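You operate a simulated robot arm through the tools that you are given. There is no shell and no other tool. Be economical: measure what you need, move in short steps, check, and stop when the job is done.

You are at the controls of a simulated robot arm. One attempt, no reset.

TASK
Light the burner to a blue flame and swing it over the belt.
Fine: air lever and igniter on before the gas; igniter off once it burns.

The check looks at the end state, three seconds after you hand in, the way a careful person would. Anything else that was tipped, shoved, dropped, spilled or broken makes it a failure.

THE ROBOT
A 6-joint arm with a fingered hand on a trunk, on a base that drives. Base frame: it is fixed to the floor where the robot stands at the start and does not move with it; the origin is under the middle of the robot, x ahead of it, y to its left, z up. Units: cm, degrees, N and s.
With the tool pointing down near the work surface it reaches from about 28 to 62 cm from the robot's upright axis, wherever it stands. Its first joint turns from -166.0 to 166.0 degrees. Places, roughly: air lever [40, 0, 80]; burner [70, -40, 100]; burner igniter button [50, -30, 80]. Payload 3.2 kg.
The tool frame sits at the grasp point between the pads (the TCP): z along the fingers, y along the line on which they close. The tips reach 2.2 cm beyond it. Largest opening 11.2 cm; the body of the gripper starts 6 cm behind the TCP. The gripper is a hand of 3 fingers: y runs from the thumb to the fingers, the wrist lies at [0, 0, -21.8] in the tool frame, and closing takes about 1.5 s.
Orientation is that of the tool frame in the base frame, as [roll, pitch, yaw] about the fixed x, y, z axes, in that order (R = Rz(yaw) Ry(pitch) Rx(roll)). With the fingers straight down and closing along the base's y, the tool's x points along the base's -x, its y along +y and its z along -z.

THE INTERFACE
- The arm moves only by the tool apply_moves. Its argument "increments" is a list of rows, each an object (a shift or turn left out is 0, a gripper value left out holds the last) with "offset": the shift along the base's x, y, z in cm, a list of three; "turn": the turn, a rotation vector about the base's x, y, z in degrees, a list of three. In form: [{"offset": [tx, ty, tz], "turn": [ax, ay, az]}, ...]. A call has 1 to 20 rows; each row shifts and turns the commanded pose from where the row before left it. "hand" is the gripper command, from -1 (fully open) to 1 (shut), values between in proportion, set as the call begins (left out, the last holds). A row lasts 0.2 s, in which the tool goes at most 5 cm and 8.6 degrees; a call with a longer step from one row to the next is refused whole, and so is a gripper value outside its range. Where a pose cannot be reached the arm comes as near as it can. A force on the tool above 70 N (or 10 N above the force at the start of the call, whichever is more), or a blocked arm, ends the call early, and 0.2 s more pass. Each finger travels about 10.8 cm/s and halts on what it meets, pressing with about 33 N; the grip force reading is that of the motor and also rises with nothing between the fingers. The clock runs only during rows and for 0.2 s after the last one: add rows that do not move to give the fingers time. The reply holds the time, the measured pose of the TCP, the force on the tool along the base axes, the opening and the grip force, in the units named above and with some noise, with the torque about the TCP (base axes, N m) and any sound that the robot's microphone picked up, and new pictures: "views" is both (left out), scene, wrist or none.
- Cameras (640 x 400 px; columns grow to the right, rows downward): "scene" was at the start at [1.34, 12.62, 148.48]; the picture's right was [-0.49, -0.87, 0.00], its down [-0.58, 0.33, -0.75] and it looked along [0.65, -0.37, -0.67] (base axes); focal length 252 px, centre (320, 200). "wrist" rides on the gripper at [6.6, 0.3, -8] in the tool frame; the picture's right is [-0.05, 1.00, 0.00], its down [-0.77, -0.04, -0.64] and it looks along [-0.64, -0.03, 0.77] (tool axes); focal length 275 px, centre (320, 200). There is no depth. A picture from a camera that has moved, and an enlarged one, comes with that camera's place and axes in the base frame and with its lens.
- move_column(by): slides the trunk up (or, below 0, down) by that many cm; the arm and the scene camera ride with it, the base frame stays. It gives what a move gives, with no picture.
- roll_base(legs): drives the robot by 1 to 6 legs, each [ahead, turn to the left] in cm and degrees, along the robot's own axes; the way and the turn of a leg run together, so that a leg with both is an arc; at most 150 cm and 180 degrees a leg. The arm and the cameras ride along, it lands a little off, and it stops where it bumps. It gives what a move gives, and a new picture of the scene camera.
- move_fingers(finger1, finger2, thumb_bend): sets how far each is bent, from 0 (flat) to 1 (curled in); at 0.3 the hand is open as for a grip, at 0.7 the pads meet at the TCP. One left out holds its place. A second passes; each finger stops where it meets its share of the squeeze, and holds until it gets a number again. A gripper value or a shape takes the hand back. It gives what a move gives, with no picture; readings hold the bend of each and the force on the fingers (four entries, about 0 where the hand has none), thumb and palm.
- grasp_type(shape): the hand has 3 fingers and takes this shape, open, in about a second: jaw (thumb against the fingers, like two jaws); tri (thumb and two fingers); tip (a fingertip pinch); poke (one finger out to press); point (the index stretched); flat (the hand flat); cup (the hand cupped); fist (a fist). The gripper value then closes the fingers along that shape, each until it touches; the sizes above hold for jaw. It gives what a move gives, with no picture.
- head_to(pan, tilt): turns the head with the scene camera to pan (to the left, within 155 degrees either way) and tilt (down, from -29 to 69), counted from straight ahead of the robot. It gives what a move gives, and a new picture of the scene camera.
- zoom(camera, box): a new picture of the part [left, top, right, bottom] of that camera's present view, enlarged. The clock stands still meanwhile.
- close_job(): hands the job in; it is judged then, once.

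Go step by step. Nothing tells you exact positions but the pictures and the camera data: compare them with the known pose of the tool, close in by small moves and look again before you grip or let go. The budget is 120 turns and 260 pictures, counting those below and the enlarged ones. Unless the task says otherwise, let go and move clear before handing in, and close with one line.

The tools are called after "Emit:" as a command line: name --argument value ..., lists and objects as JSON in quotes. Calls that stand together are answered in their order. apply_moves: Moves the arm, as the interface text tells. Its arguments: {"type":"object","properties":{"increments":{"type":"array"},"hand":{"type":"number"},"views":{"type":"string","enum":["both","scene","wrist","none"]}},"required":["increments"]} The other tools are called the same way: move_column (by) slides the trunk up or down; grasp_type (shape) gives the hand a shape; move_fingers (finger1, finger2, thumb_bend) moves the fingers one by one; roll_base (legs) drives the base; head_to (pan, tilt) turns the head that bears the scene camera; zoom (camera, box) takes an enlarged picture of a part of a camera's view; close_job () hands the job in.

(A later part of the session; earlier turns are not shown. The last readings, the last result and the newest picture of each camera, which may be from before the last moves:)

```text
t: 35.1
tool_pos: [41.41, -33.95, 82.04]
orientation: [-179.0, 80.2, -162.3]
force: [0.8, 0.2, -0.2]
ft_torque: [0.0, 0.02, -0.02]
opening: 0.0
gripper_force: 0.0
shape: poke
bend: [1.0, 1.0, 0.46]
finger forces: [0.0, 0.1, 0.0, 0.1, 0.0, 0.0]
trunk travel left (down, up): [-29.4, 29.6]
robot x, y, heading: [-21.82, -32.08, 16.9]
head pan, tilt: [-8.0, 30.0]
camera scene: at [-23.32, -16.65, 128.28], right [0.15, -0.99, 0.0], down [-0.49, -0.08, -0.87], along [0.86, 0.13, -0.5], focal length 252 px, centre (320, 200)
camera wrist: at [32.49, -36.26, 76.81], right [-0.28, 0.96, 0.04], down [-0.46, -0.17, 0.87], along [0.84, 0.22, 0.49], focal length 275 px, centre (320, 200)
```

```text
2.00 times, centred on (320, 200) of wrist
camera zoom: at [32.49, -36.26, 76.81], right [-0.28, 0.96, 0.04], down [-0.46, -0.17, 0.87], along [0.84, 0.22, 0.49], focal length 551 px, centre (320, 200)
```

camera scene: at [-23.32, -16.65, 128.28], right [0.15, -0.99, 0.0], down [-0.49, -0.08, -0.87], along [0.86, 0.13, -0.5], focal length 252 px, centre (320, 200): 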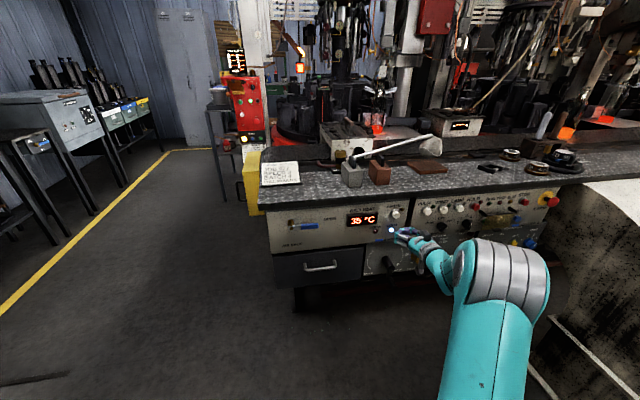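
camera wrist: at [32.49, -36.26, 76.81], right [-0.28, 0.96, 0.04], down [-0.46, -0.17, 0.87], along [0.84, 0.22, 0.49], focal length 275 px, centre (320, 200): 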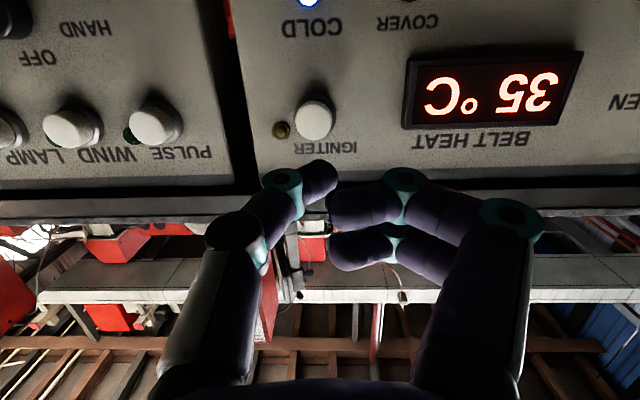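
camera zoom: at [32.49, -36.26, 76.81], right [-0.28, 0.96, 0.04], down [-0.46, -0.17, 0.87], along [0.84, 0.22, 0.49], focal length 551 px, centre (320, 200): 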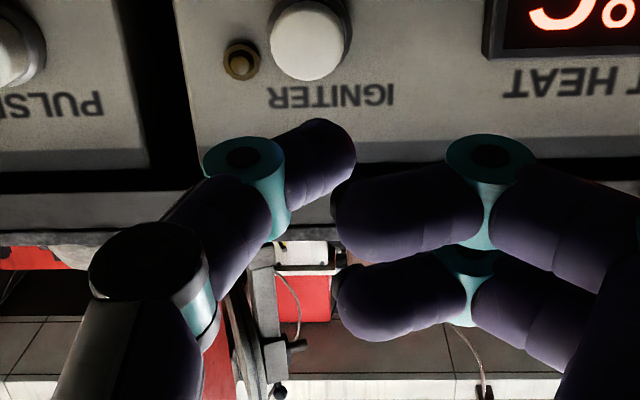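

The air lever reads OPEN. The thumb tip is lined up with the igniter button, so I'll approach to a few centimetres off it.

Emit:
apply_moves --increments '[{"offset": [2.0, 0.2, 0]}, {"offset": [2.0, 0.4, 0.1]}, {"offset": [1.8, 0.54, 0]}]' --views "both"

Emit:
zoom --camera "scene" --box '[340, 190, 460, 265]'

Emit:
zoom --camera "wrist" --box '[160, 50, 480, 250]'

```text
t: 35.9
tool_pos: [47.09, -32.63, 82.21]
orientation: [-179.3, 80.2, -162.5]
force: [0.6, -0.6, 0.0]
ft_torque: [0.0, -0.02, -0.01]
opening: 0.01
gripper_force: 0.0
shape: poke
bend: [1.0, 1.0, 0.46]
finger forces: [0.0, 0.0, 0.0, 0.1, 0.1, 0.1]
trunk travel left (down, up): [-29.4, 29.6]
robot x, y, heading: [-21.61, -32.51, 16.6]
head pan, tilt: [-8.0, 30.0]
camera scene: at [-23.32, -16.67, 128.28], right [0.15, -0.99, 0.0], down [-0.49, -0.08, -0.87], along [0.86, 0.13, -0.5], focal length 252 px, centre (320, 200)
camera wrist: at [38.26, -35.02, 76.93], right [-0.28, 0.96, 0.04], down [-0.46, -0.18, 0.87], along [0.84, 0.22, 0.49], focal length 275 px, centre (320, 200)
```

scene: 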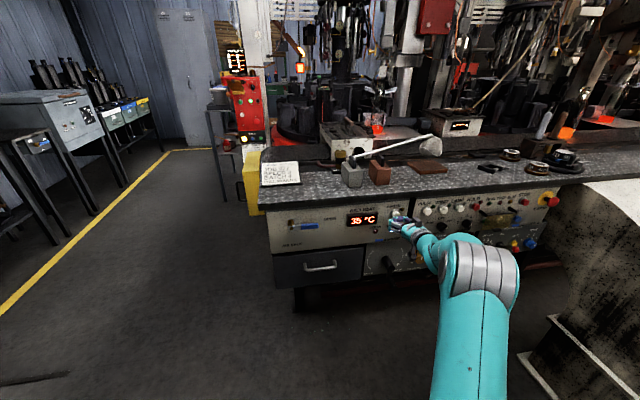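
wrist: 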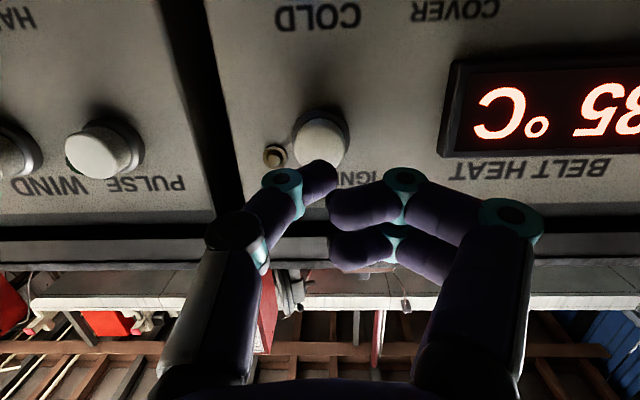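

```text
5.33 times, centred on (400, 228) of scene
camera zoom: at [-23.32, -16.67, 128.28], right [0.15, -0.99, 0.0], down [-0.49, -0.08, -0.87], along [0.86, 0.13, -0.5], focal length 1342 px, centre (-107, 53)
```

zoom: 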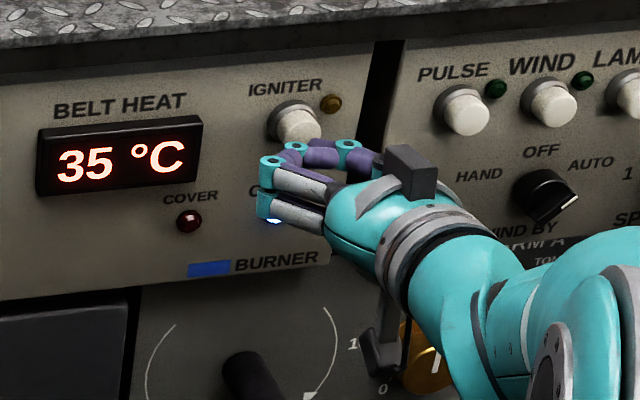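

```text
2.00 times, centred on (320, 150) of wrist
camera zoom: at [38.26, -35.02, 76.93], right [-0.28, 0.96, 0.04], down [-0.46, -0.18, 0.87], along [0.84, 0.22, 0.49], focal length 551 px, centre (320, 300)
```

zoom: 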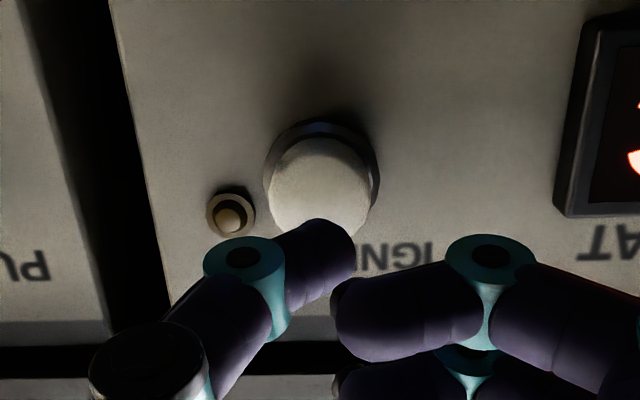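

The tip is aligned at z ≈ 82. I'll creep forward and watch the force and the amber lamp.

Emit:
apply_moves --increments '[{"offset": [1.15, 0.34, 0]}, {"offset": [1.15, 0.34, 0]}, {"offset": [0.96, 0.29, 0]}]' --views "none"

Emit:
zoom --camera "wrist" --box '[160, 50, 480, 250]'

Emit:
zoom --camera "scene" --box '[340, 190, 460, 265]'

```text
t: 36.7
tool_pos: [50.02, -31.18, 82.9]
orientation: [-177.1, 80.8, -159.8]
force: [-35.2, 1.1, 12.7]
ft_torque: [0.14, -0.2, 0.34]
opening: 0.0
gripper_force: 0.1
shape: poke
bend: [1.0, 1.0, 1.0]
finger forces: [0.0, 0.1, 0.0, 0.0, 38.5, 0.0]
trunk travel left (down, up): [-29.4, 29.6]
robot x, y, heading: [-22.41, -32.29, 16.4]
head pan, tilt: [-8.0, 30.0]
heard: click
```

```text
2.00 times, centred on (320, 150) of wrist
camera zoom: at [41.18, -33.72, 77.48], right [-0.29, 0.96, 0.04], down [-0.47, -0.18, 0.86], along [0.83, 0.23, 0.5], focal length 551 px, centre (320, 300)
```

zoom: 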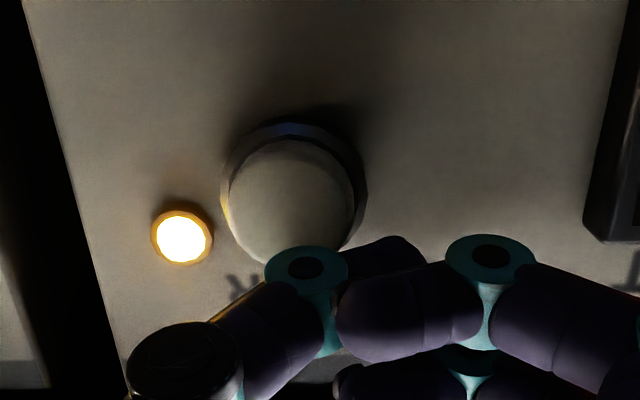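

```text
5.33 times, centred on (400, 228) of scene
camera zoom: at [-23.99, -16.74, 128.3], right [0.15, -0.99, 0.0], down [-0.49, -0.08, -0.87], along [0.86, 0.13, -0.5], focal length 1342 px, centre (-107, 53)
```

zoom: 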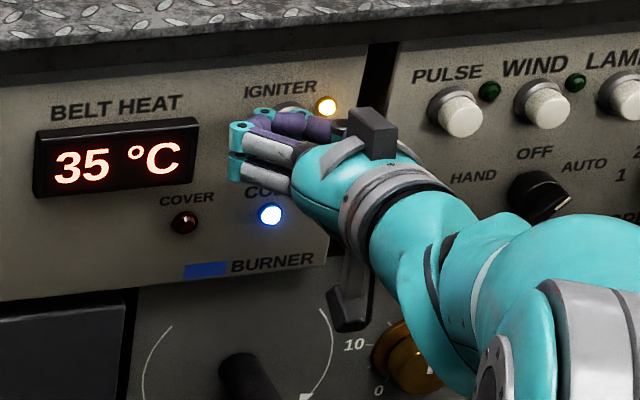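

It clicked and the amber igniter lamp is lit. I'll withdraw and check that it stays on.

Emit:
apply_moves --increments '[{"offset": [-2.4, -0.7, 0]}, {"offset": [-2.9, -0.86, 0]}, {"offset": [-2.9, -0.86, 0]}, {"offset": [-2.9, -0.86, 0]}, {"offset": [-2.9, -0.86, 0]}]' --views "none"

Emit:
zoom --camera "scene" --box '[260, 170, 460, 295]'

Emit:
zoom --camera "scene" --box '[310, 100, 470, 200]'

```text
t: 37.9
tool_pos: [36.44, -35.65, 81.99]
orientation: [-179.0, 80.2, -162.3]
force: [-0.4, -1.2, -0.3]
ft_torque: [0.0, 0.03, 0.02]
opening: 0.02
gripper_force: 0.0
shape: poke
bend: [1.0, 1.0, 0.46]
finger forces: [0.1, 0.0, 0.1, 0.0, 0.1, 0.0]
trunk travel left (down, up): [-29.4, 29.6]
robot x, y, heading: [-21.87, -32.52, 16.6]
head pan, tilt: [-8.0, 30.0]
heard: click
```

```text
3.20 times, centred on (360, 232) of scene
camera zoom: at [-23.31, -16.66, 128.27], right [0.15, -0.99, 0.0], down [-0.49, -0.08, -0.87], along [0.86, 0.13, -0.5], focal length 805 px, centre (192, 96)
```

zoom: 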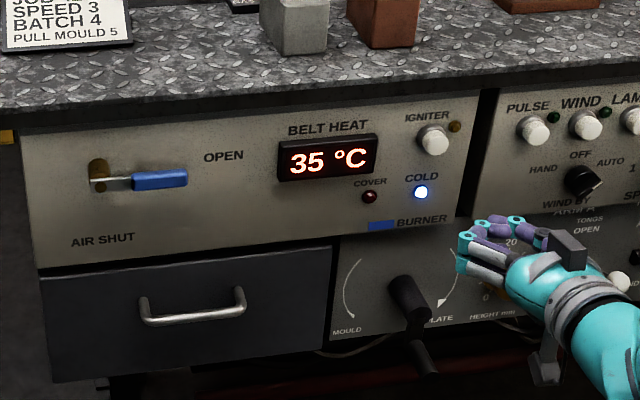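

```text
4.00 times, centred on (390, 150) of scene
camera zoom: at [-23.31, -16.66, 128.27], right [0.15, -0.99, 0.0], down [-0.49, -0.08, -0.87], along [0.86, 0.13, -0.5], focal length 1006 px, centre (40, 400)
```

zoom: 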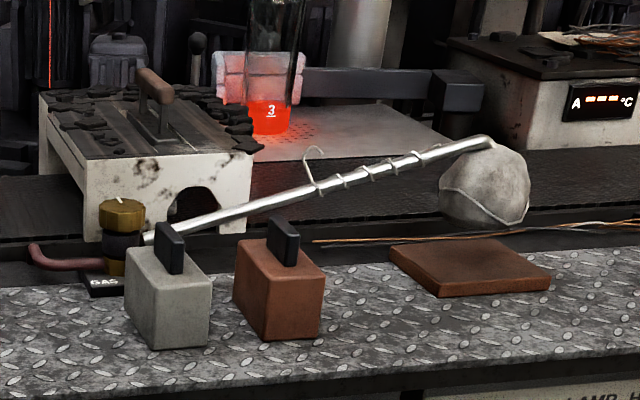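

It clicked a second time as I withdrew, and the lamp is off again. The folded thumb probably sprang back and pressed the button twice, so it looks like a toggle. I'll press again more gently in small steps.

Emit:
apply_moves --increments '[{"offset": [2.87, 0.86, 0]}, {"offset": [2.87, 0.86, 0]}, {"offset": [2.87, 0.86, 0]}, {"offset": [2.4, 0.72, 0]}, {"offset": [0.48, 0.14, 0]}]' --views "none"

Emit:
apply_moves --increments '[{"offset": [0.38, 0.12, 0]}]' --views "none"

Emit:
apply_moves --increments '[{"offset": [0.38, 0.12, 0]}]' --views "none"

```text
t: 39.1
tool_pos: [47.98, -32.32, 82.33]
orientation: [-178.9, 80.1, -162.2]
force: [-0.5, 0.2, 0.3]
ft_torque: [0.02, -0.02, -0.02]
opening: 0.0
gripper_force: 0.2
shape: poke
bend: [1.0, 1.0, 0.46]
finger forces: [0.0, 0.0, 0.0, 0.0, 0.0, 0.1]
trunk travel left (down, up): [-29.4, 29.6]
robot x, y, heading: [-21.61, -32.29, 16.8]
head pan, tilt: [-8.0, 30.0]
```

```text
t: 39.5
tool_pos: [48.34, -32.07, 82.16]
orientation: [-179.1, 80.2, -162.4]
force: [-1.9, -1.5, 0.6]
ft_torque: [0.0, 0.0, 0.0]
opening: 0.0
gripper_force: 0.1
shape: poke
bend: [1.0, 1.0, 0.46]
finger forces: [0.0, 0.1, 0.0, 0.1, 2.0, 0.1]
trunk travel left (down, up): [-29.4, 29.6]
robot x, y, heading: [-21.63, -32.39, 16.9]
head pan, tilt: [-8.0, 30.0]
```

```text
t: 39.9
tool_pos: [48.63, -32.11, 82.11]
orientation: [-179.3, 80.2, -162.6]
force: [-6.6, -2.9, 0.9]
ft_torque: [0.01, -0.03, -0.01]
opening: 0.01
gripper_force: 0.1
shape: poke
bend: [1.0, 1.0, 0.46]
finger forces: [0.1, 0.1, 0.0, 0.1, 6.7, 0.1]
trunk travel left (down, up): [-29.4, 29.6]
robot x, y, heading: [-21.76, -32.11, 16.5]
head pan, tilt: [-8.0, 30.0]
heard: click
```

Contact was light at about 7 N, with one click. I'll back off in small steps and listen.

Emit:
apply_moves --increments '[{"offset": [-0.4, -0.12, 0]}, {"offset": [-0.6, -0.18, 0]}, {"offset": [-1.5, -0.45, 0]}]' --views "none"

Emit:
zoom --camera "scene" --box '[340, 190, 460, 265]'

```text
t: 40.7
tool_pos: [46.29, -32.67, 82.09]
orientation: [-179.1, 80.1, -162.2]
force: [-0.4, -0.6, -0.1]
ft_torque: [0.02, 0.0, 0.01]
opening: 0.02
gripper_force: 0.0
shape: poke
bend: [1.0, 1.0, 0.46]
finger forces: [0.0, 0.0, 0.1, 0.0, 0.0, 0.1]
trunk travel left (down, up): [-29.4, 29.6]
robot x, y, heading: [-22.05, -32.31, 17.0]
head pan, tilt: [-8.0, 30.0]
```

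```text
5.33 times, centred on (400, 228) of scene
camera zoom: at [-23.3, -16.66, 128.28], right [0.15, -0.99, 0.0], down [-0.49, -0.08, -0.87], along [0.86, 0.13, -0.5], focal length 1342 px, centre (-107, 53)
```

zoom: 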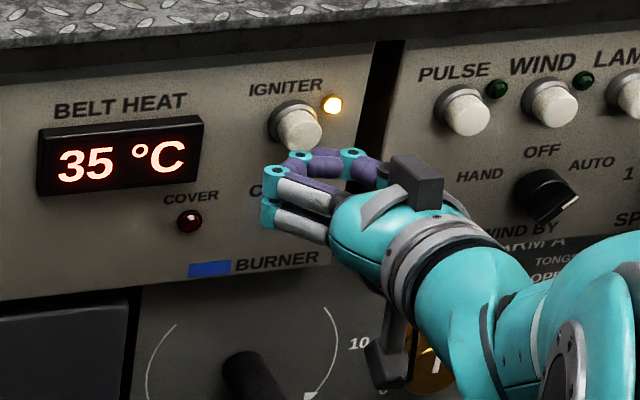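

The igniter lamp stays lit, so it is a toggle. Next is the gas knob on the deck: I'll retreat, point the hand down, open the jaw, raise the trunk and drive closer.

Emit:
apply_moves --increments '[{"offset": [-2.9, -0.86, 0]}, {"offset": [-2.9, -0.86, 0]}, {"offset": [-1.2, 1, 0.67], "turn": [-1.91, 6.39, 0]}, {"offset": [-1.2, 1, 0.67], "turn": [-1.91, 6.39, 0]}, {"offset": [-1.2, 1, 0.67], "turn": [-1.91, 6.39, 0]}, {"offset": [-1.2, 1, 0.67], "turn": [-1.91, 6.39, 0]}, {"offset": [-1.2, 1, 0.67], "turn": [-1.91, 6.39, 0]}, {"offset": [-1.2, 1, 0.67], "turn": [-1.91, 6.39, 0]}, {"offset": [-1.2, 1, 0.67], "turn": [-1.91, 6.39, 0]}, {"offset": [-1.2, 1, 0.67], "turn": [-1.91, 6.39, 0]}, {"offset": [-1.2, 1, 0.67], "turn": [-1.91, 6.39, 0]}, {"offset": [-1.2, 1, 0.67], "turn": [-1.91, 6.39, 0]}, {"offset": [-1.2, 1, 0.67], "turn": [-1.91, 6.39, 0]}, {"offset": [-1.2, 1, 0.67], "turn": [-1.91, 6.39, 0]}]' --views "none"

Emit:
move_column --by 28

Emit:
grasp_type --shape "jaw"

Emit:
head_to --pan -15 --tilt 40

```text
t: 43.7
tool_pos: [26.0, -22.64, 90.32]
orientation: [179.9, 0.1, -163.4]
force: [0.1, -0.7, -0.4]
ft_torque: [0.01, 0.01, 0.03]
opening: 0.02
gripper_force: 0.0
shape: poke
bend: [1.0, 1.0, 0.46]
finger forces: [0.0, 0.0, 0.0, 0.0, 0.0, 0.0]
trunk travel left (down, up): [-29.4, 29.6]
robot x, y, heading: [-21.87, -32.52, 16.5]
head pan, tilt: [-8.0, 30.0]
```

```text
t: 46.6
tool_pos: [25.92, -22.66, 118.21]
orientation: [179.8, 0.2, -163.3]
force: [0.2, 0.2, -0.6]
ft_torque: [0.01, -0.02, 0.01]
opening: 0.0
gripper_force: 0.0
shape: poke
bend: [1.0, 1.0, 0.46]
finger forces: [0.0, 0.1, 0.0, 0.0, 0.1, 0.0]
trunk travel left (down, up): [-57.4, 1.6]
robot x, y, heading: [-21.97, -32.22, 16.8]
head pan, tilt: [-8.0, 30.0]
```

```text
t: 47.5
tool_pos: [25.93, -22.62, 118.26]
orientation: [179.8, 0.1, -163.2]
force: [-0.1, 0.2, -0.1]
ft_torque: [0.01, -0.01, 0.03]
opening: 11.19
gripper_force: 0.1
shape: jaw
bend: [0.3, 0.3, 0.3]
finger forces: [0.0, 0.0, 0.1, 0.1, 0.0, 0.1]
trunk travel left (down, up): [-57.4, 1.6]
robot x, y, heading: [-21.82, -32.29, 16.9]
head pan, tilt: [-8.0, 30.0]
```

```text
t: 48.2
tool_pos: [25.99, -22.63, 118.26]
orientation: [179.8, 0.1, -163.2]
force: [-0.3, 0.3, -0.4]
ft_torque: [-0.02, 0.01, -0.01]
opening: 11.18
gripper_force: 0.1
shape: jaw
bend: [0.3, 0.3, 0.3]
finger forces: [0.0, 0.0, 0.1, 0.0, 0.1, 0.0]
trunk travel left (down, up): [-57.4, 1.6]
robot x, y, heading: [-21.59, -32.02, 16.7]
head pan, tilt: [-15.0, 40.0]
camera scene: at [-23.75, -17.77, 154.75], right [0.03, -1.0, 0.0], down [-0.64, -0.02, -0.77], along [0.77, 0.02, -0.64], focal length 252 px, centre (320, 200)
```

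scene: 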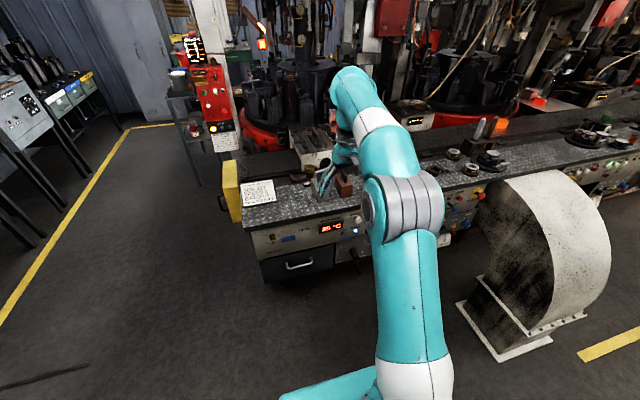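

The hand is clear and pointing down at z 118. I'll drive 28 cm ahead, which puts it above the deck near the gas valve.

Emit:
roll_base --legs '[[28, 0]]'

Emit:
apply_moves --increments '[{"offset": [0, 0, 0]}]' --views "wrist"

Emit:
zoom --camera "wrist" --box '[200, 100, 456, 260]'

```text
t: 50.2
tool_pos: [53.26, -14.15, 118.28]
orientation: [179.9, 0.1, -162.9]
force: [-0.3, 0.4, -0.2]
ft_torque: [-0.03, 0.01, 0.03]
opening: 11.19
gripper_force: 0.1
shape: jaw
bend: [0.3, 0.3, 0.3]
finger forces: [0.0, 0.0, 0.1, 0.0, 0.0, 0.1]
trunk travel left (down, up): [-57.4, 1.6]
robot x, y, heading: [5.38, -23.88, 17.0]
head pan, tilt: [-15.0, 40.0]
camera scene: at [3.52, -9.47, 154.74], right [0.04, -1.0, 0.0], down [-0.64, -0.02, -0.77], along [0.77, 0.03, -0.64], focal length 252 px, centre (320, 200)
```

scene: 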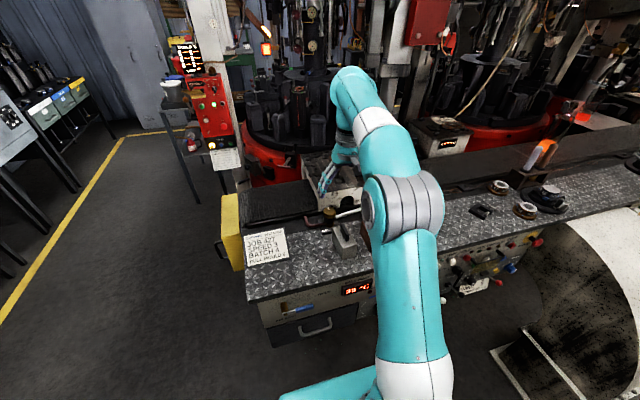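

```text
t: 50.6
tool_pos: [53.22, -14.17, 118.16]
orientation: [179.8, 0.1, -162.9]
force: [0.5, 0.4, -0.2]
ft_torque: [-0.02, 0.01, -0.02]
opening: 11.2
gripper_force: 0.1
shape: jaw
bend: [0.3, 0.3, 0.3]
finger forces: [0.0, 0.0, 0.0, 0.0, 0.0, 0.1]
trunk travel left (down, up): [-57.4, 1.6]
robot x, y, heading: [5.42, -23.92, 17.1]
head pan, tilt: [-15.0, 40.0]
camera wrist: at [46.66, -15.88, 126.11], right [-0.25, 0.97, 0.0], down [0.75, 0.19, 0.64], along [0.62, 0.16, -0.77], focal length 275 px, centre (320, 200)
```

wrist: 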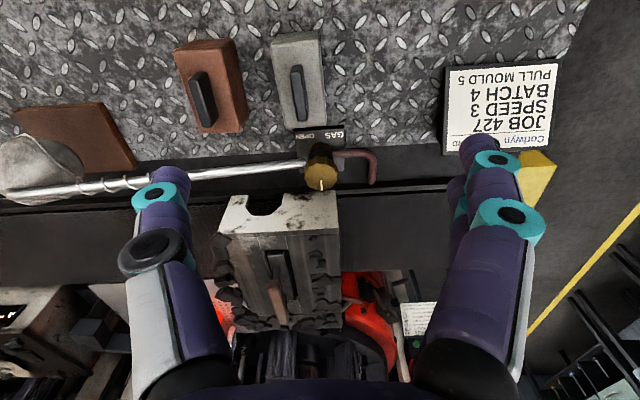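

```text
2.50 times, centred on (328, 180) of wrist
camera zoom: at [46.66, -15.88, 126.11], right [-0.25, 0.97, 0.0], down [0.75, 0.19, 0.64], along [0.62, 0.16, -0.77], focal length 688 px, centre (300, 250)
```

zoom: 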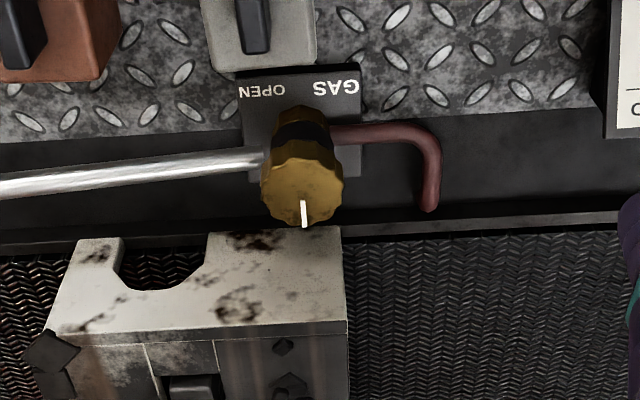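

The gas knob's white pointer faces the belt. I'll zoom in on the OPEN/SHUT label positions to find the turning direction.

Emit:
zoom --camera "scene" --box '[290, 185, 370, 235]'

Emit:
apply_moves --increments '[{"offset": [1.1, -3.8, -2]}, {"offset": [1.1, -3.8, -2]}, {"offset": [2.5, -1.5, -2]}]' --views "wrist"

Emit:
zoom --camera "wrist" --box '[320, 80, 480, 180]'

```text
8.00 times, centred on (330, 210) of scene
camera zoom: at [3.45, -9.49, 154.74], right [0.04, -1.0, 0.0], down [-0.64, -0.02, -0.77], along [0.77, 0.03, -0.64], focal length 2013 px, centre (240, 120)
```

zoom: 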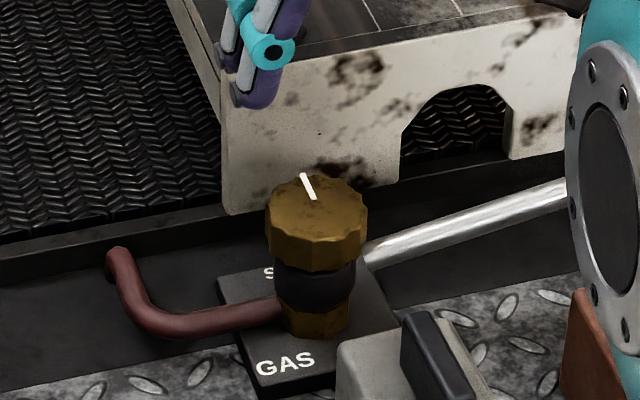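

```text
t: 51.4
tool_pos: [57.88, -23.25, 112.07]
orientation: [179.7, 0.0, -162.9]
force: [1.0, 0.4, -0.5]
ft_torque: [-0.01, 0.04, 0.01]
opening: 11.19
gripper_force: 0.0
shape: jaw
bend: [0.3, 0.3, 0.3]
finger forces: [0.0, 0.0, 0.0, 0.0, 0.0, 0.0]
trunk travel left (down, up): [-57.4, 1.6]
robot x, y, heading: [5.51, -24.12, 17.1]
head pan, tilt: [-15.0, 40.0]
camera wrist: at [51.42, -25.03, 120.05], right [-0.25, 0.97, 0.0], down [0.75, 0.19, 0.64], along [0.62, 0.16, -0.77], focal length 275 px, centre (320, 200)
```

wrist: 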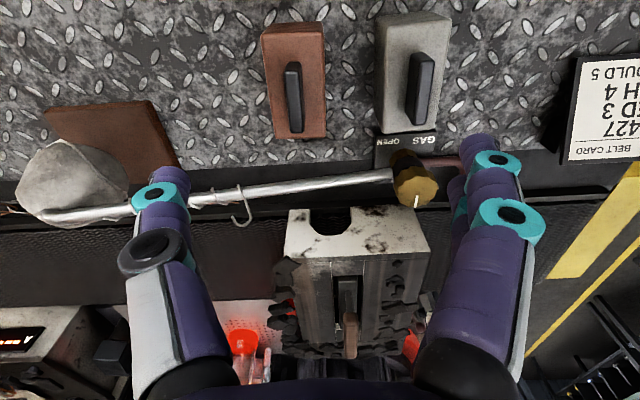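

```text
4.00 times, centred on (400, 130) of wrist
camera zoom: at [51.42, -25.03, 120.05], right [-0.25, 0.97, 0.0], down [0.75, 0.19, 0.64], along [0.62, 0.16, -0.77], focal length 1101 px, centre (0, 480)
```

zoom: 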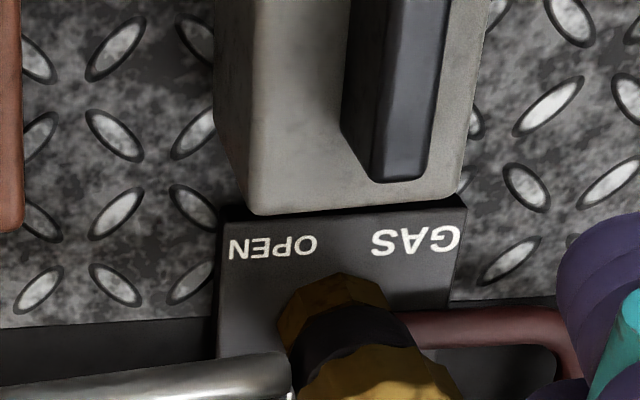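

The labels sit around the valve: SHUT at the back, where the pointer is now, and OPEN at the front right. So I expect to turn it clockwise as seen from above. The knob is at about (66.5, -10.4, 95–97), at the edge of reach, so I'll roll ahead 4 cm and hover above it.

Emit:
roll_base --legs '[[4.5, 0]]'

Emit:
apply_moves --increments '[{"offset": [0.6, 3.8, 0]}, {"offset": [0.6, 3.8, 0]}, {"offset": [0.6, 3.8, -1]}]' --views "wrist"

```text
t: 52.3
tool_pos: [62.29, -21.77, 112.09]
orientation: [179.8, 0.1, -163.0]
force: [0.4, -0.3, -0.3]
ft_torque: [0.0, 0.02, 0.03]
opening: 11.2
gripper_force: 0.2
shape: jaw
bend: [0.3, 0.3, 0.3]
finger forces: [0.0, 0.1, 0.1, 0.0, 0.0, 0.2]
trunk travel left (down, up): [-57.4, 1.6]
robot x, y, heading: [9.8, -22.65, 17.0]
head pan, tilt: [-15.0, 40.0]
camera scene: at [7.94, -8.12, 154.74], right [0.04, -1.0, 0.0], down [-0.64, -0.02, -0.77], along [0.77, 0.03, -0.64], focal length 252 px, centre (320, 200)
```

scene: 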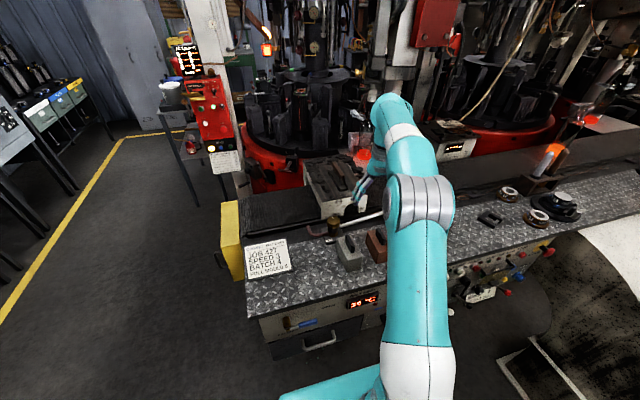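

```text
t: 53.1
tool_pos: [63.99, -10.3, 111.16]
orientation: [179.9, 0.1, -162.9]
force: [0.3, -0.4, -0.3]
ft_torque: [0.02, -0.02, 0.02]
opening: 11.2
gripper_force: 0.0
shape: jaw
bend: [0.3, 0.3, 0.3]
finger forces: [0.0, 0.0, 0.0, 0.0, 0.1, 0.0]
trunk travel left (down, up): [-57.4, 1.6]
robot x, y, heading: [9.66, -22.66, 16.9]
head pan, tilt: [-15.0, 40.0]
camera wrist: at [57.53, -12.02, 119.05], right [-0.25, 0.97, 0.0], down [0.75, 0.19, 0.64], along [0.62, 0.16, -0.77], focal length 275 px, centre (320, 200)
```

wrist: 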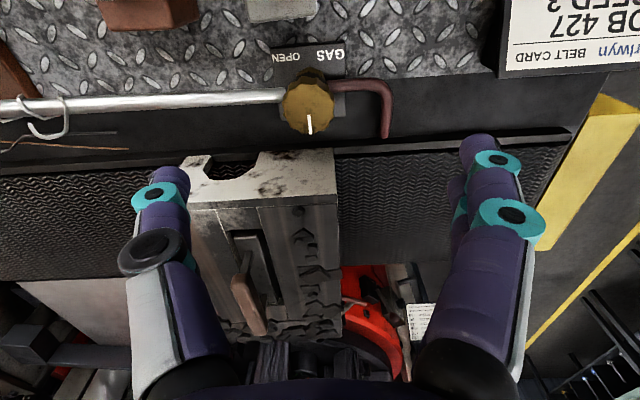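

Triangulated again, the knob top is at (66.7, -10.6, 95.6), and the cover beyond it is lower (about z 91) and clear. I'll centre over the knob and come down part way.

Emit:
apply_moves --increments '[{"offset": [1.4, -0.15, -2.5]}, {"offset": [1.3, -0.15, -2.5]}, {"offset": [0, 0, -3]}, {"offset": [0, 0, -2]}]' --views "both"

Emit:
zoom --camera "scene" --box '[290, 170, 410, 245]'

```text
t: 54.1
tool_pos: [66.59, -10.9, 101.13]
orientation: [179.8, 0.2, -163.0]
force: [0.5, 0.4, -0.3]
ft_torque: [-0.01, 0.0, 0.0]
opening: 11.19
gripper_force: 0.1
shape: jaw
bend: [0.3, 0.3, 0.3]
finger forces: [0.0, 0.0, 0.0, 0.0, 0.0, 0.0]
trunk travel left (down, up): [-57.4, 1.6]
robot x, y, heading: [9.95, -22.93, 16.8]
head pan, tilt: [-15.0, 40.0]
camera scene: at [7.81, -8.15, 154.74], right [0.04, -1.0, 0.0], down [-0.64, -0.02, -0.77], along [0.77, 0.03, -0.64], focal length 252 px, centre (320, 200)
camera wrist: at [60.08, -12.62, 108.99], right [-0.25, 0.97, 0.0], down [0.75, 0.19, 0.64], along [0.62, 0.16, -0.77], focal length 275 px, centre (320, 200)
```

scene: 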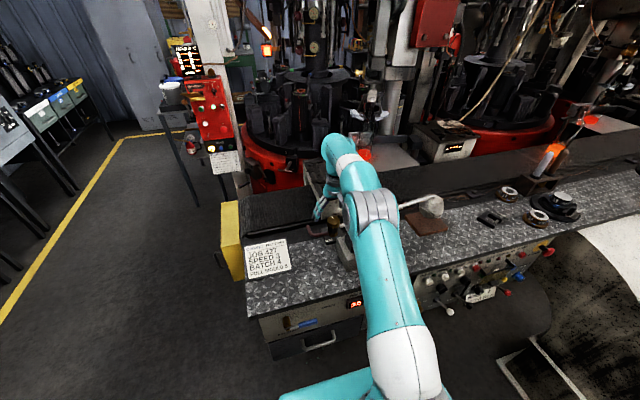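
wrist: 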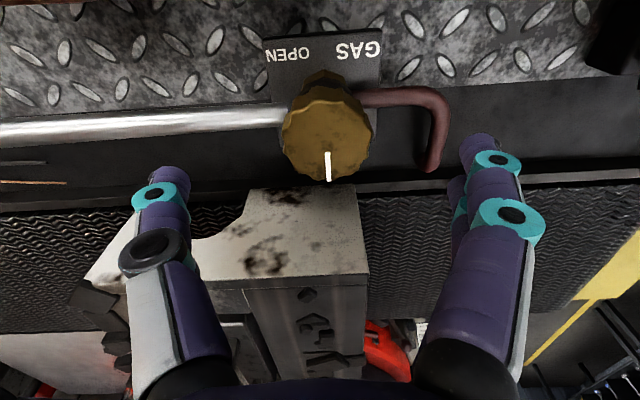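

```text
5.33 times, centred on (350, 208) of scene
camera zoom: at [7.81, -8.15, 154.74], right [0.04, -1.0, 0.0], down [-0.64, -0.02, -0.77], along [0.77, 0.03, -0.64], focal length 1342 px, centre (160, 160)
```

zoom: 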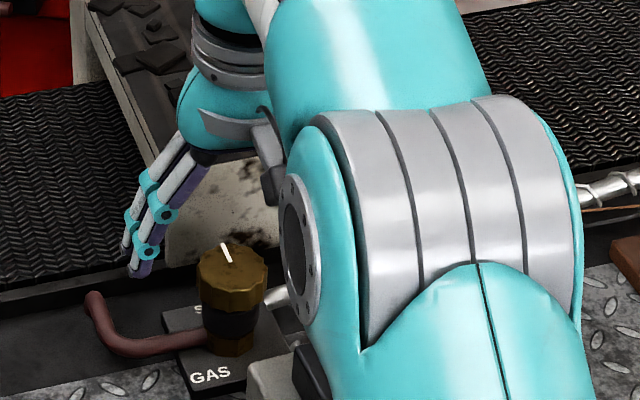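

I'm centred over the knob. The burner pipe leaves the valve under the right finger, so I'll turn the hand 45° clockwise first to miss it, and check before going down.

Emit:
apply_moves --increments '[{"offset": [0, 0.2, 0], "turn": [0, 0, -7.5]}, {"offset": [0, 0.15, 0], "turn": [0, 0, -7.5]}, {"turn": [0, 0, -7.5]}, {"turn": [0, 0, -7.5]}, {"turn": [0, 0, -7.5]}, {"turn": [0, 0, -7.5]}]' --views "wrist"

```text
t: 55.5
tool_pos: [66.64, -10.54, 101.13]
orientation: [179.9, 0.0, 151.9]
force: [0.0, -0.1, 0.5]
ft_torque: [0.04, 0.02, -0.02]
opening: 11.18
gripper_force: 0.1
shape: jaw
bend: [0.3, 0.3, 0.3]
finger forces: [0.1, 0.1, 0.0, 0.0, 0.1, 0.0]
trunk travel left (down, up): [-57.4, 1.6]
robot x, y, heading: [9.88, -22.22, 17.0]
head pan, tilt: [-15.0, 40.0]
camera wrist: at [60.9, -7.17, 109.06], right [0.51, 0.86, 0.0], down [0.66, -0.4, 0.64], along [0.55, -0.32, -0.77], focal length 275 px, centre (320, 200)
```

wrist: 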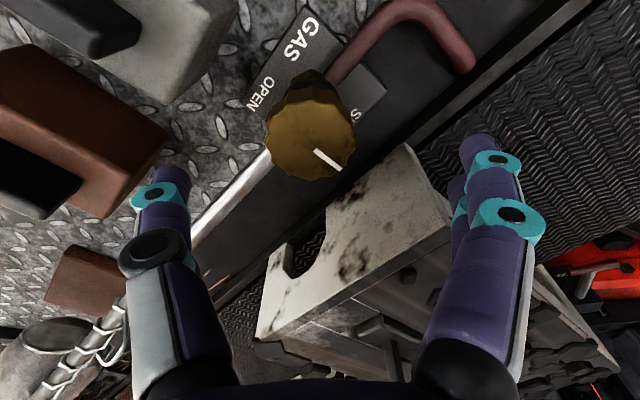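

The knob is between the fingers, and the thumb now clears the pipe. I'll go down to grip height and close gently.

Emit:
apply_moves --increments '[{"offset": [-0.2, -0.15, -1.5]}, {"offset": [0, 0, -1.5]}, {"offset": [0, 0, -1.5]}, {"offset": [0, 0, -1.1]}]' --views "wrist"

```text
t: 56.5
tool_pos: [66.46, -10.5, 95.56]
orientation: [179.9, 0.3, 152.0]
force: [-0.3, 0.0, -0.1]
ft_torque: [0.04, 0.03, 0.04]
opening: 11.18
gripper_force: 0.0
shape: jaw
bend: [0.3, 0.3, 0.3]
finger forces: [0.0, 0.1, 0.0, 0.0, 0.0, 0.0]
trunk travel left (down, up): [-57.4, 1.6]
robot x, y, heading: [9.73, -22.71, 17.0]
head pan, tilt: [-15.0, 40.0]
camera wrist: at [60.64, -7.31, 103.5], right [0.51, 0.86, 0.0], down [0.66, -0.39, 0.64], along [0.55, -0.32, -0.77], focal length 275 px, centre (320, 200)
```

wrist: 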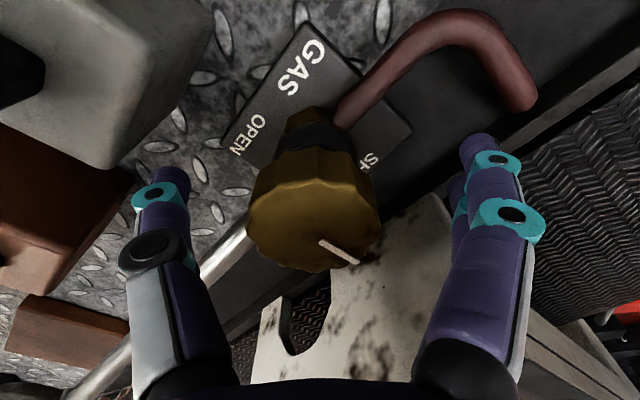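

The knob sits well between the fingers. I'll close on it.

Emit:
apply_moves --increments '[{}, {}, {}, {}, {}, {}]' --hand 1 --views "wrist"

```text
t: 57.9
tool_pos: [66.43, -10.5, 95.51]
orientation: [179.9, 0.1, 152.0]
force: [-4.2, 1.2, -6.9]
ft_torque: [0.52, -0.2, -0.14]
opening: 1.54
gripper_force: 32.5
shape: jaw
bend: [0.71, 0.7, 0.76]
finger forces: [17.3, 17.5, 0.1, 0.0, 36.2, 0.0]
trunk travel left (down, up): [-57.4, 1.6]
robot x, y, heading: [9.79, -23.04, 17.1]
head pan, tilt: [-15.0, 40.0]
camera wrist: at [60.62, -7.27, 103.47], right [0.51, 0.86, 0.0], down [0.66, -0.39, 0.64], along [0.55, -0.32, -0.77], focal length 275 px, centre (320, 200)
```

wrist: 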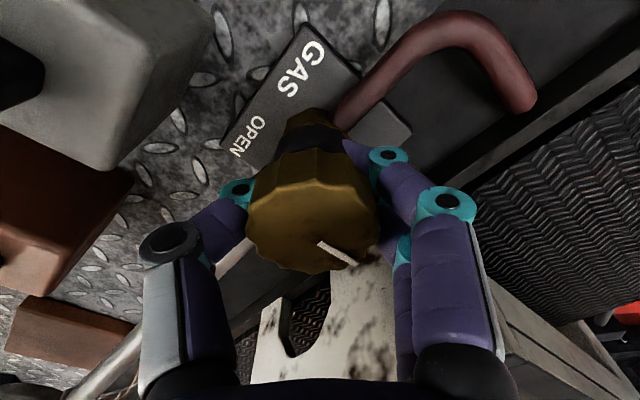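

The opening of 1.5 cm suggests the tips closed on the neck below the knob. I'll open, rise 2 cm and grip the knob rim itself.

Emit:
apply_moves --increments '[{}, {}, {}, {}, {}, {"offset": [0, 0, 1]}, {"offset": [0, 0, 1]}]' --hand -1 --views "none"

Emit:
apply_moves --increments '[{}, {}, {}, {}, {}, {}]' --hand 1 --views "wrist"

```text
t: 59.5
tool_pos: [66.4, -10.56, 97.51]
orientation: [179.9, 0.0, 152.0]
force: [0.1, 0.2, -0.9]
ft_torque: [-0.02, 0.01, 0.0]
opening: 11.2
gripper_force: 0.0
shape: jaw
bend: [0.3, 0.3, 0.3]
finger forces: [0.0, 0.0, 0.0, 0.0, 0.0, 0.0]
trunk travel left (down, up): [-57.4, 1.6]
robot x, y, heading: [9.82, -22.76, 17.1]
head pan, tilt: [-15.0, 40.0]
```

```text
t: 60.9
tool_pos: [66.45, -10.51, 97.68]
orientation: [179.9, 0.2, 152.0]
force: [1.6, -1.6, -1.0]
ft_torque: [-0.01, -0.03, 0.02]
opening: 3.25
gripper_force: 33.1
shape: jaw
bend: [0.73, 0.73, 0.7]
finger forces: [15.4, 15.2, 0.0, 0.0, 29.9, 0.0]
trunk travel left (down, up): [-57.4, 1.6]
robot x, y, heading: [9.79, -22.37, 17.0]
head pan, tilt: [-15.0, 40.0]
camera wrist: at [60.69, -7.29, 105.49], right [0.51, 0.86, 0.0], down [0.66, -0.39, 0.64], along [0.55, -0.32, -0.77], focal length 275 px, centre (320, 200)
```

wrist: 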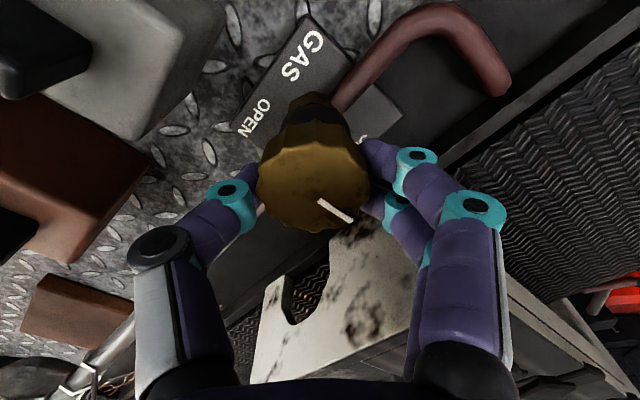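

That's a good grip on the rim. I'll try 24° clockwise and see whether it turns.

Emit:
apply_moves --increments '[{"turn": [0, 0, -8]}, {"turn": [0, 0, -8]}, {"turn": [0, 0, -8]}]' --views "wrist"

```text
t: 61.7
tool_pos: [65.04, -11.78, 96.57]
orientation: [178.9, 0.1, 128.5]
force: [20.3, 17.9, 6.5]
ft_torque: [0.16, -0.16, 0.11]
opening: 3.84
gripper_force: 33.6
shape: jaw
bend: [0.72, 0.72, 0.77]
finger forces: [21.9, 20.1, 0.1, 0.0, 19.4, 0.0]
out of reach, approached as far as the arm can: row 3
trunk travel left (down, up): [-57.4, 1.6]
robot x, y, heading: [9.79, -22.52, 17.7]
head pan, tilt: [-15.0, 40.0]
camera wrist: at [60.99, -6.71, 104.5], right [0.81, 0.59, 0.02], down [0.44, -0.63, 0.64], along [0.38, -0.51, -0.77], focal length 275 px, centre (320, 200)
```

wrist: 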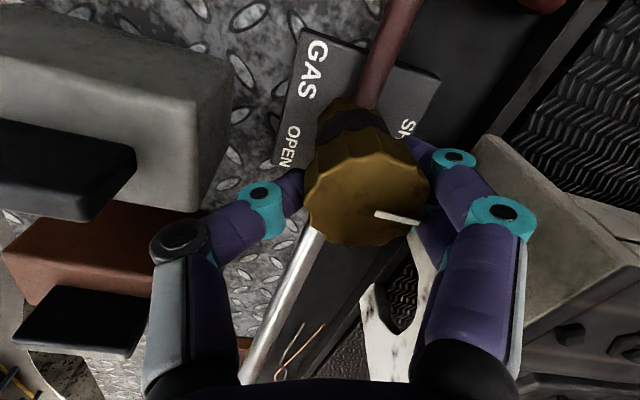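

The knob did not turn: clockwise is its stop, and the fingers slipped slightly. So it opens counter-clockwise. I'll let go, recentre and turn the other way.

Emit:
apply_moves --increments '[{}, {}, {}, {}, {}, {}]' --hand -1 --views "none"

Emit:
apply_moves --increments '[{"turn": [0, 0, 7]}, {"turn": [0, 0, 7]}]' --views "wrist"

```text
t: 63.1
tool_pos: [65.16, -12.51, 96.46]
orientation: [179.3, -0.2, 128.6]
force: [0.3, 0.1, -0.1]
ft_torque: [0.02, 0.01, 0.0]
opening: 11.19
gripper_force: 0.0
shape: jaw
bend: [0.3, 0.3, 0.3]
finger forces: [0.0, 0.0, 0.1, 0.0, 0.0, 0.0]
trunk travel left (down, up): [-57.4, 1.6]
robot x, y, heading: [9.93, -22.86, 17.1]
head pan, tilt: [-15.0, 40.0]
```

```text
t: 63.7
tool_pos: [65.15, -12.52, 96.37]
orientation: [179.9, 0.1, 142.2]
force: [0.7, -0.3, -0.1]
ft_torque: [0.02, 0.0, -0.05]
opening: 11.17
gripper_force: 0.0
shape: jaw
bend: [0.3, 0.3, 0.3]
finger forces: [0.0, 0.1, 0.0, 0.0, 0.1, 0.0]
trunk travel left (down, up): [-57.4, 1.6]
robot x, y, heading: [9.6, -22.86, 17.0]
head pan, tilt: [-15.0, 40.0]
camera wrist: at [59.96, -8.28, 104.33], right [0.65, 0.76, 0.0], down [0.58, -0.5, 0.64], along [0.49, -0.41, -0.77], focal length 275 px, centre (320, 200)
```

wrist: 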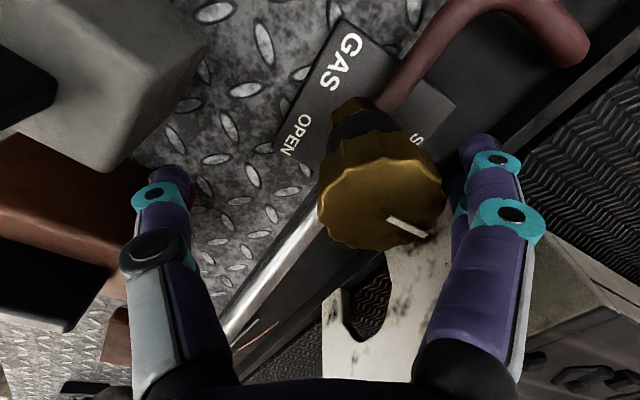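

The pointer hasn't moved. I'll recentre, grip, and turn counter-clockwise.

Emit:
apply_moves --increments '[{"offset": [0.65, 1, 0.55]}, {"offset": [0.65, 0.97, 0.55]}, {}]' --views "none"

Emit:
apply_moves --increments '[{}, {}, {}, {}, {}, {}]' --hand 1 --views "none"

Emit:
apply_moves --increments '[{"turn": [0, 0, 6]}, {"turn": [0, 0, 6]}, {"turn": [0, 0, 6]}, {"turn": [0, 0, 6]}, {"turn": [0, 0, 6]}]' --views "wrist"

```text
t: 64.5
tool_pos: [66.35, -10.5, 97.55]
orientation: [180.0, 0.1, 142.1]
force: [-0.9, -0.3, 0.3]
ft_torque: [0.02, 0.03, 0.0]
opening: 11.18
gripper_force: 0.0
shape: jaw
bend: [0.3, 0.3, 0.3]
finger forces: [0.1, 0.0, 0.0, 0.0, 0.0, 0.0]
trunk travel left (down, up): [-57.4, 1.6]
robot x, y, heading: [9.62, -22.56, 17.2]
head pan, tilt: [-15.0, 40.0]
```

```text
t: 65.9
tool_pos: [66.47, -10.46, 97.55]
orientation: [179.9, 0.1, 142.1]
force: [-0.9, -0.3, -2.1]
ft_torque: [0.0, -0.01, -0.02]
opening: 3.29
gripper_force: 33.0
shape: jaw
bend: [0.73, 0.73, 0.7]
finger forces: [15.9, 14.7, 0.0, 0.1, 29.8, 0.0]
trunk travel left (down, up): [-57.4, 1.6]
robot x, y, heading: [9.9, -22.48, 16.6]
head pan, tilt: [-15.0, 40.0]
```

```text
t: 67.1
tool_pos: [66.25, -10.44, 97.61]
orientation: [180.0, 0.1, 172.2]
force: [-10.0, 7.7, -4.6]
ft_torque: [0.2, 0.19, -0.02]
opening: 3.19
gripper_force: 33.2
shape: jaw
bend: [0.73, 0.73, 0.7]
finger forces: [20.4, 15.7, 0.0, 0.0, 29.2, 0.0]
trunk travel left (down, up): [-57.4, 1.6]
robot x, y, heading: [10.07, -22.74, 17.2]
head pan, tilt: [-15.0, 40.0]
camera wrist: at [59.68, -9.34, 105.48], right [0.18, 0.98, 0.0], down [0.76, -0.14, 0.64], along [0.63, -0.11, -0.77], focal length 275 px, centre (320, 200)
```

wrist: 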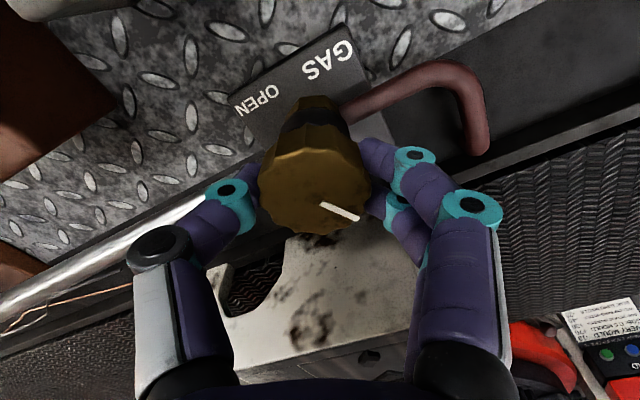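

The knob turns counter-clockwise and follows the hand. I'll continue.

Emit:
apply_moves --increments '[{"turn": [0, 0, 6]}, {"turn": [0, 0, 6]}, {"turn": [0, 0, 6]}, {"turn": [0, 0, 6]}, {"turn": [0, 0, 6]}, {"turn": [0, 0, 6]}, {"turn": [0, 0, 6]}, {"turn": [0, 0, 6]}, {"turn": [0, 0, 6]}, {"turn": [0, 0, 6]}]' --views "both"

```text
t: 69.3
tool_pos: [66.3, -10.58, 97.61]
orientation: [179.9, 0.1, -127.8]
force: [-15.8, 3.6, -4.7]
ft_torque: [0.15, 0.37, -0.04]
opening: 3.08
gripper_force: 33.6
shape: jaw
bend: [0.72, 0.73, 0.7]
finger forces: [22.0, 19.6, 0.1, 0.1, 25.5, 0.0]
trunk travel left (down, up): [-57.4, 1.6]
robot x, y, heading: [9.63, -22.13, 16.8]
head pan, tilt: [-15.0, 40.0]
camera scene: at [7.55, -8.05, 154.73], right [0.04, -1.0, 0.0], down [-0.64, -0.02, -0.77], along [0.77, 0.03, -0.64], focal length 252 px, centre (320, 200)
camera wrist: at [61.88, -15.73, 105.5], right [-0.76, 0.65, 0.0], down [0.5, 0.58, 0.64], along [0.41, 0.49, -0.77], focal length 275 px, centre (320, 200)
```

scene: 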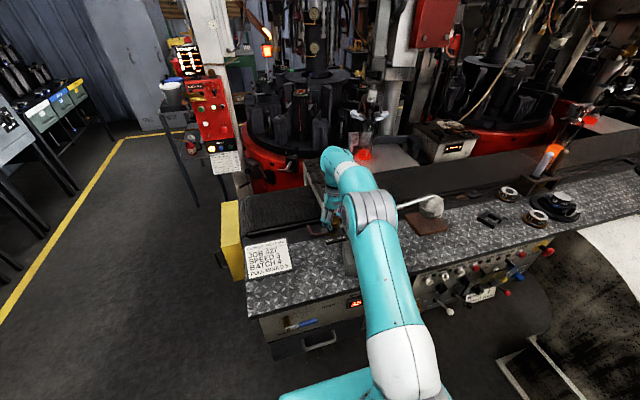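
wrist: 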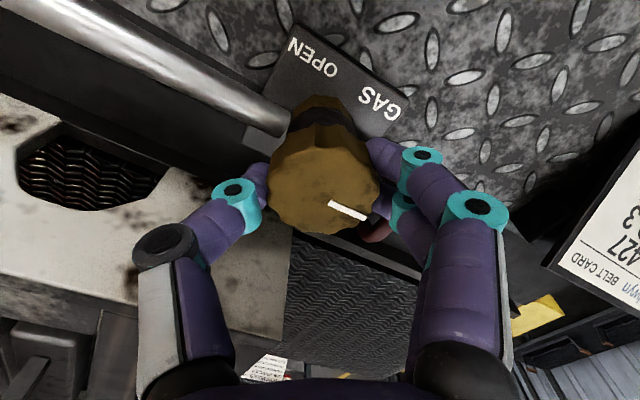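

The knob has turned about 94°, with the pointer now to the left. I'll check the burner head for a flame.

Emit:
zoom --camera "scene" --box '[370, 170, 490, 245]'

Emit:
apply_moves --increments '[{"turn": [0, 0, 6]}, {"turn": [0, 0, 6]}, {"turn": [0, 0, 6]}, {"turn": [0, 0, 6]}, {"turn": [0, 0, 6]}]' --views "wrist"

Emit:
zoom --camera "scene" --box '[370, 170, 490, 245]'

```text
5.33 times, centred on (430, 208) of scene
camera zoom: at [7.55, -8.05, 154.73], right [0.04, -1.0, 0.0], down [-0.64, -0.02, -0.77], along [0.77, 0.03, -0.64], focal length 1342 px, centre (-267, 160)
```

zoom: 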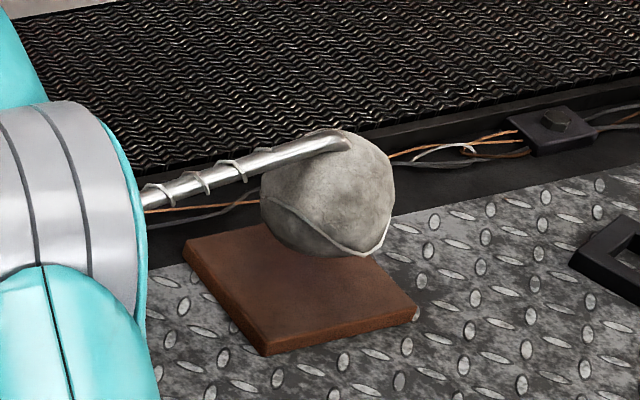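

```text
t: 70.5
tool_pos: [66.27, -10.55, 97.61]
orientation: [180.0, 0.1, -97.8]
force: [-14.0, 1.9, -3.9]
ft_torque: [0.06, 0.41, -0.06]
opening: 3.12
gripper_force: 32.9
shape: jaw
bend: [0.72, 0.72, 0.7]
finger forces: [21.0, 21.0, 0.0, 0.0, 25.2, 0.0]
trunk travel left (down, up): [-57.4, 1.6]
robot x, y, heading: [10.02, -22.96, 16.6]
head pan, tilt: [-15.0, 40.0]
camera wrist: at [64.94, -17.17, 105.5], right [-0.98, 0.18, 0.0], down [0.14, 0.76, 0.64], along [0.12, 0.63, -0.77], focal length 275 px, centre (320, 200)
```

wrist: 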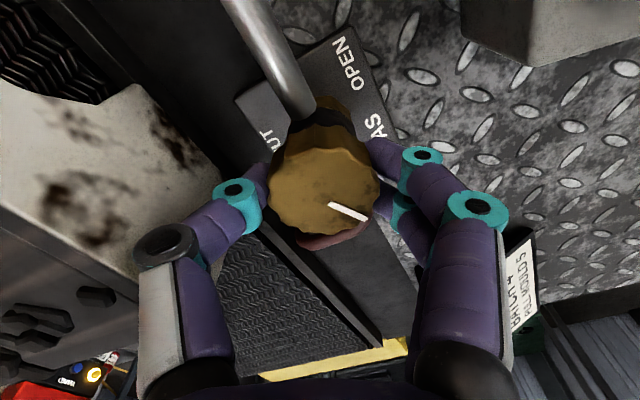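

```text
5.33 times, centred on (430, 208) of scene
camera zoom: at [7.57, -8.07, 154.73], right [0.04, -1.0, 0.0], down [-0.64, -0.02, -0.77], along [0.77, 0.03, -0.64], focal length 1342 px, centre (-267, 160)
```

zoom: 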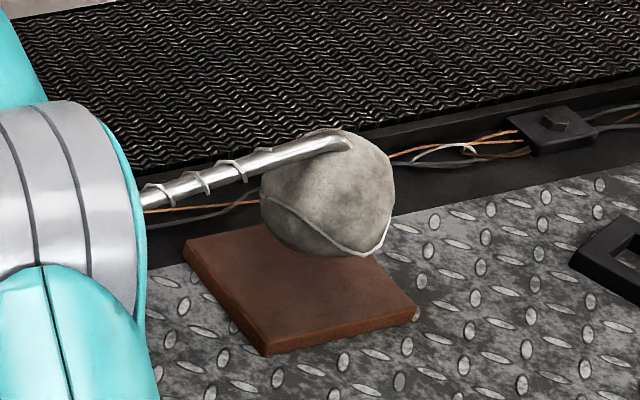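

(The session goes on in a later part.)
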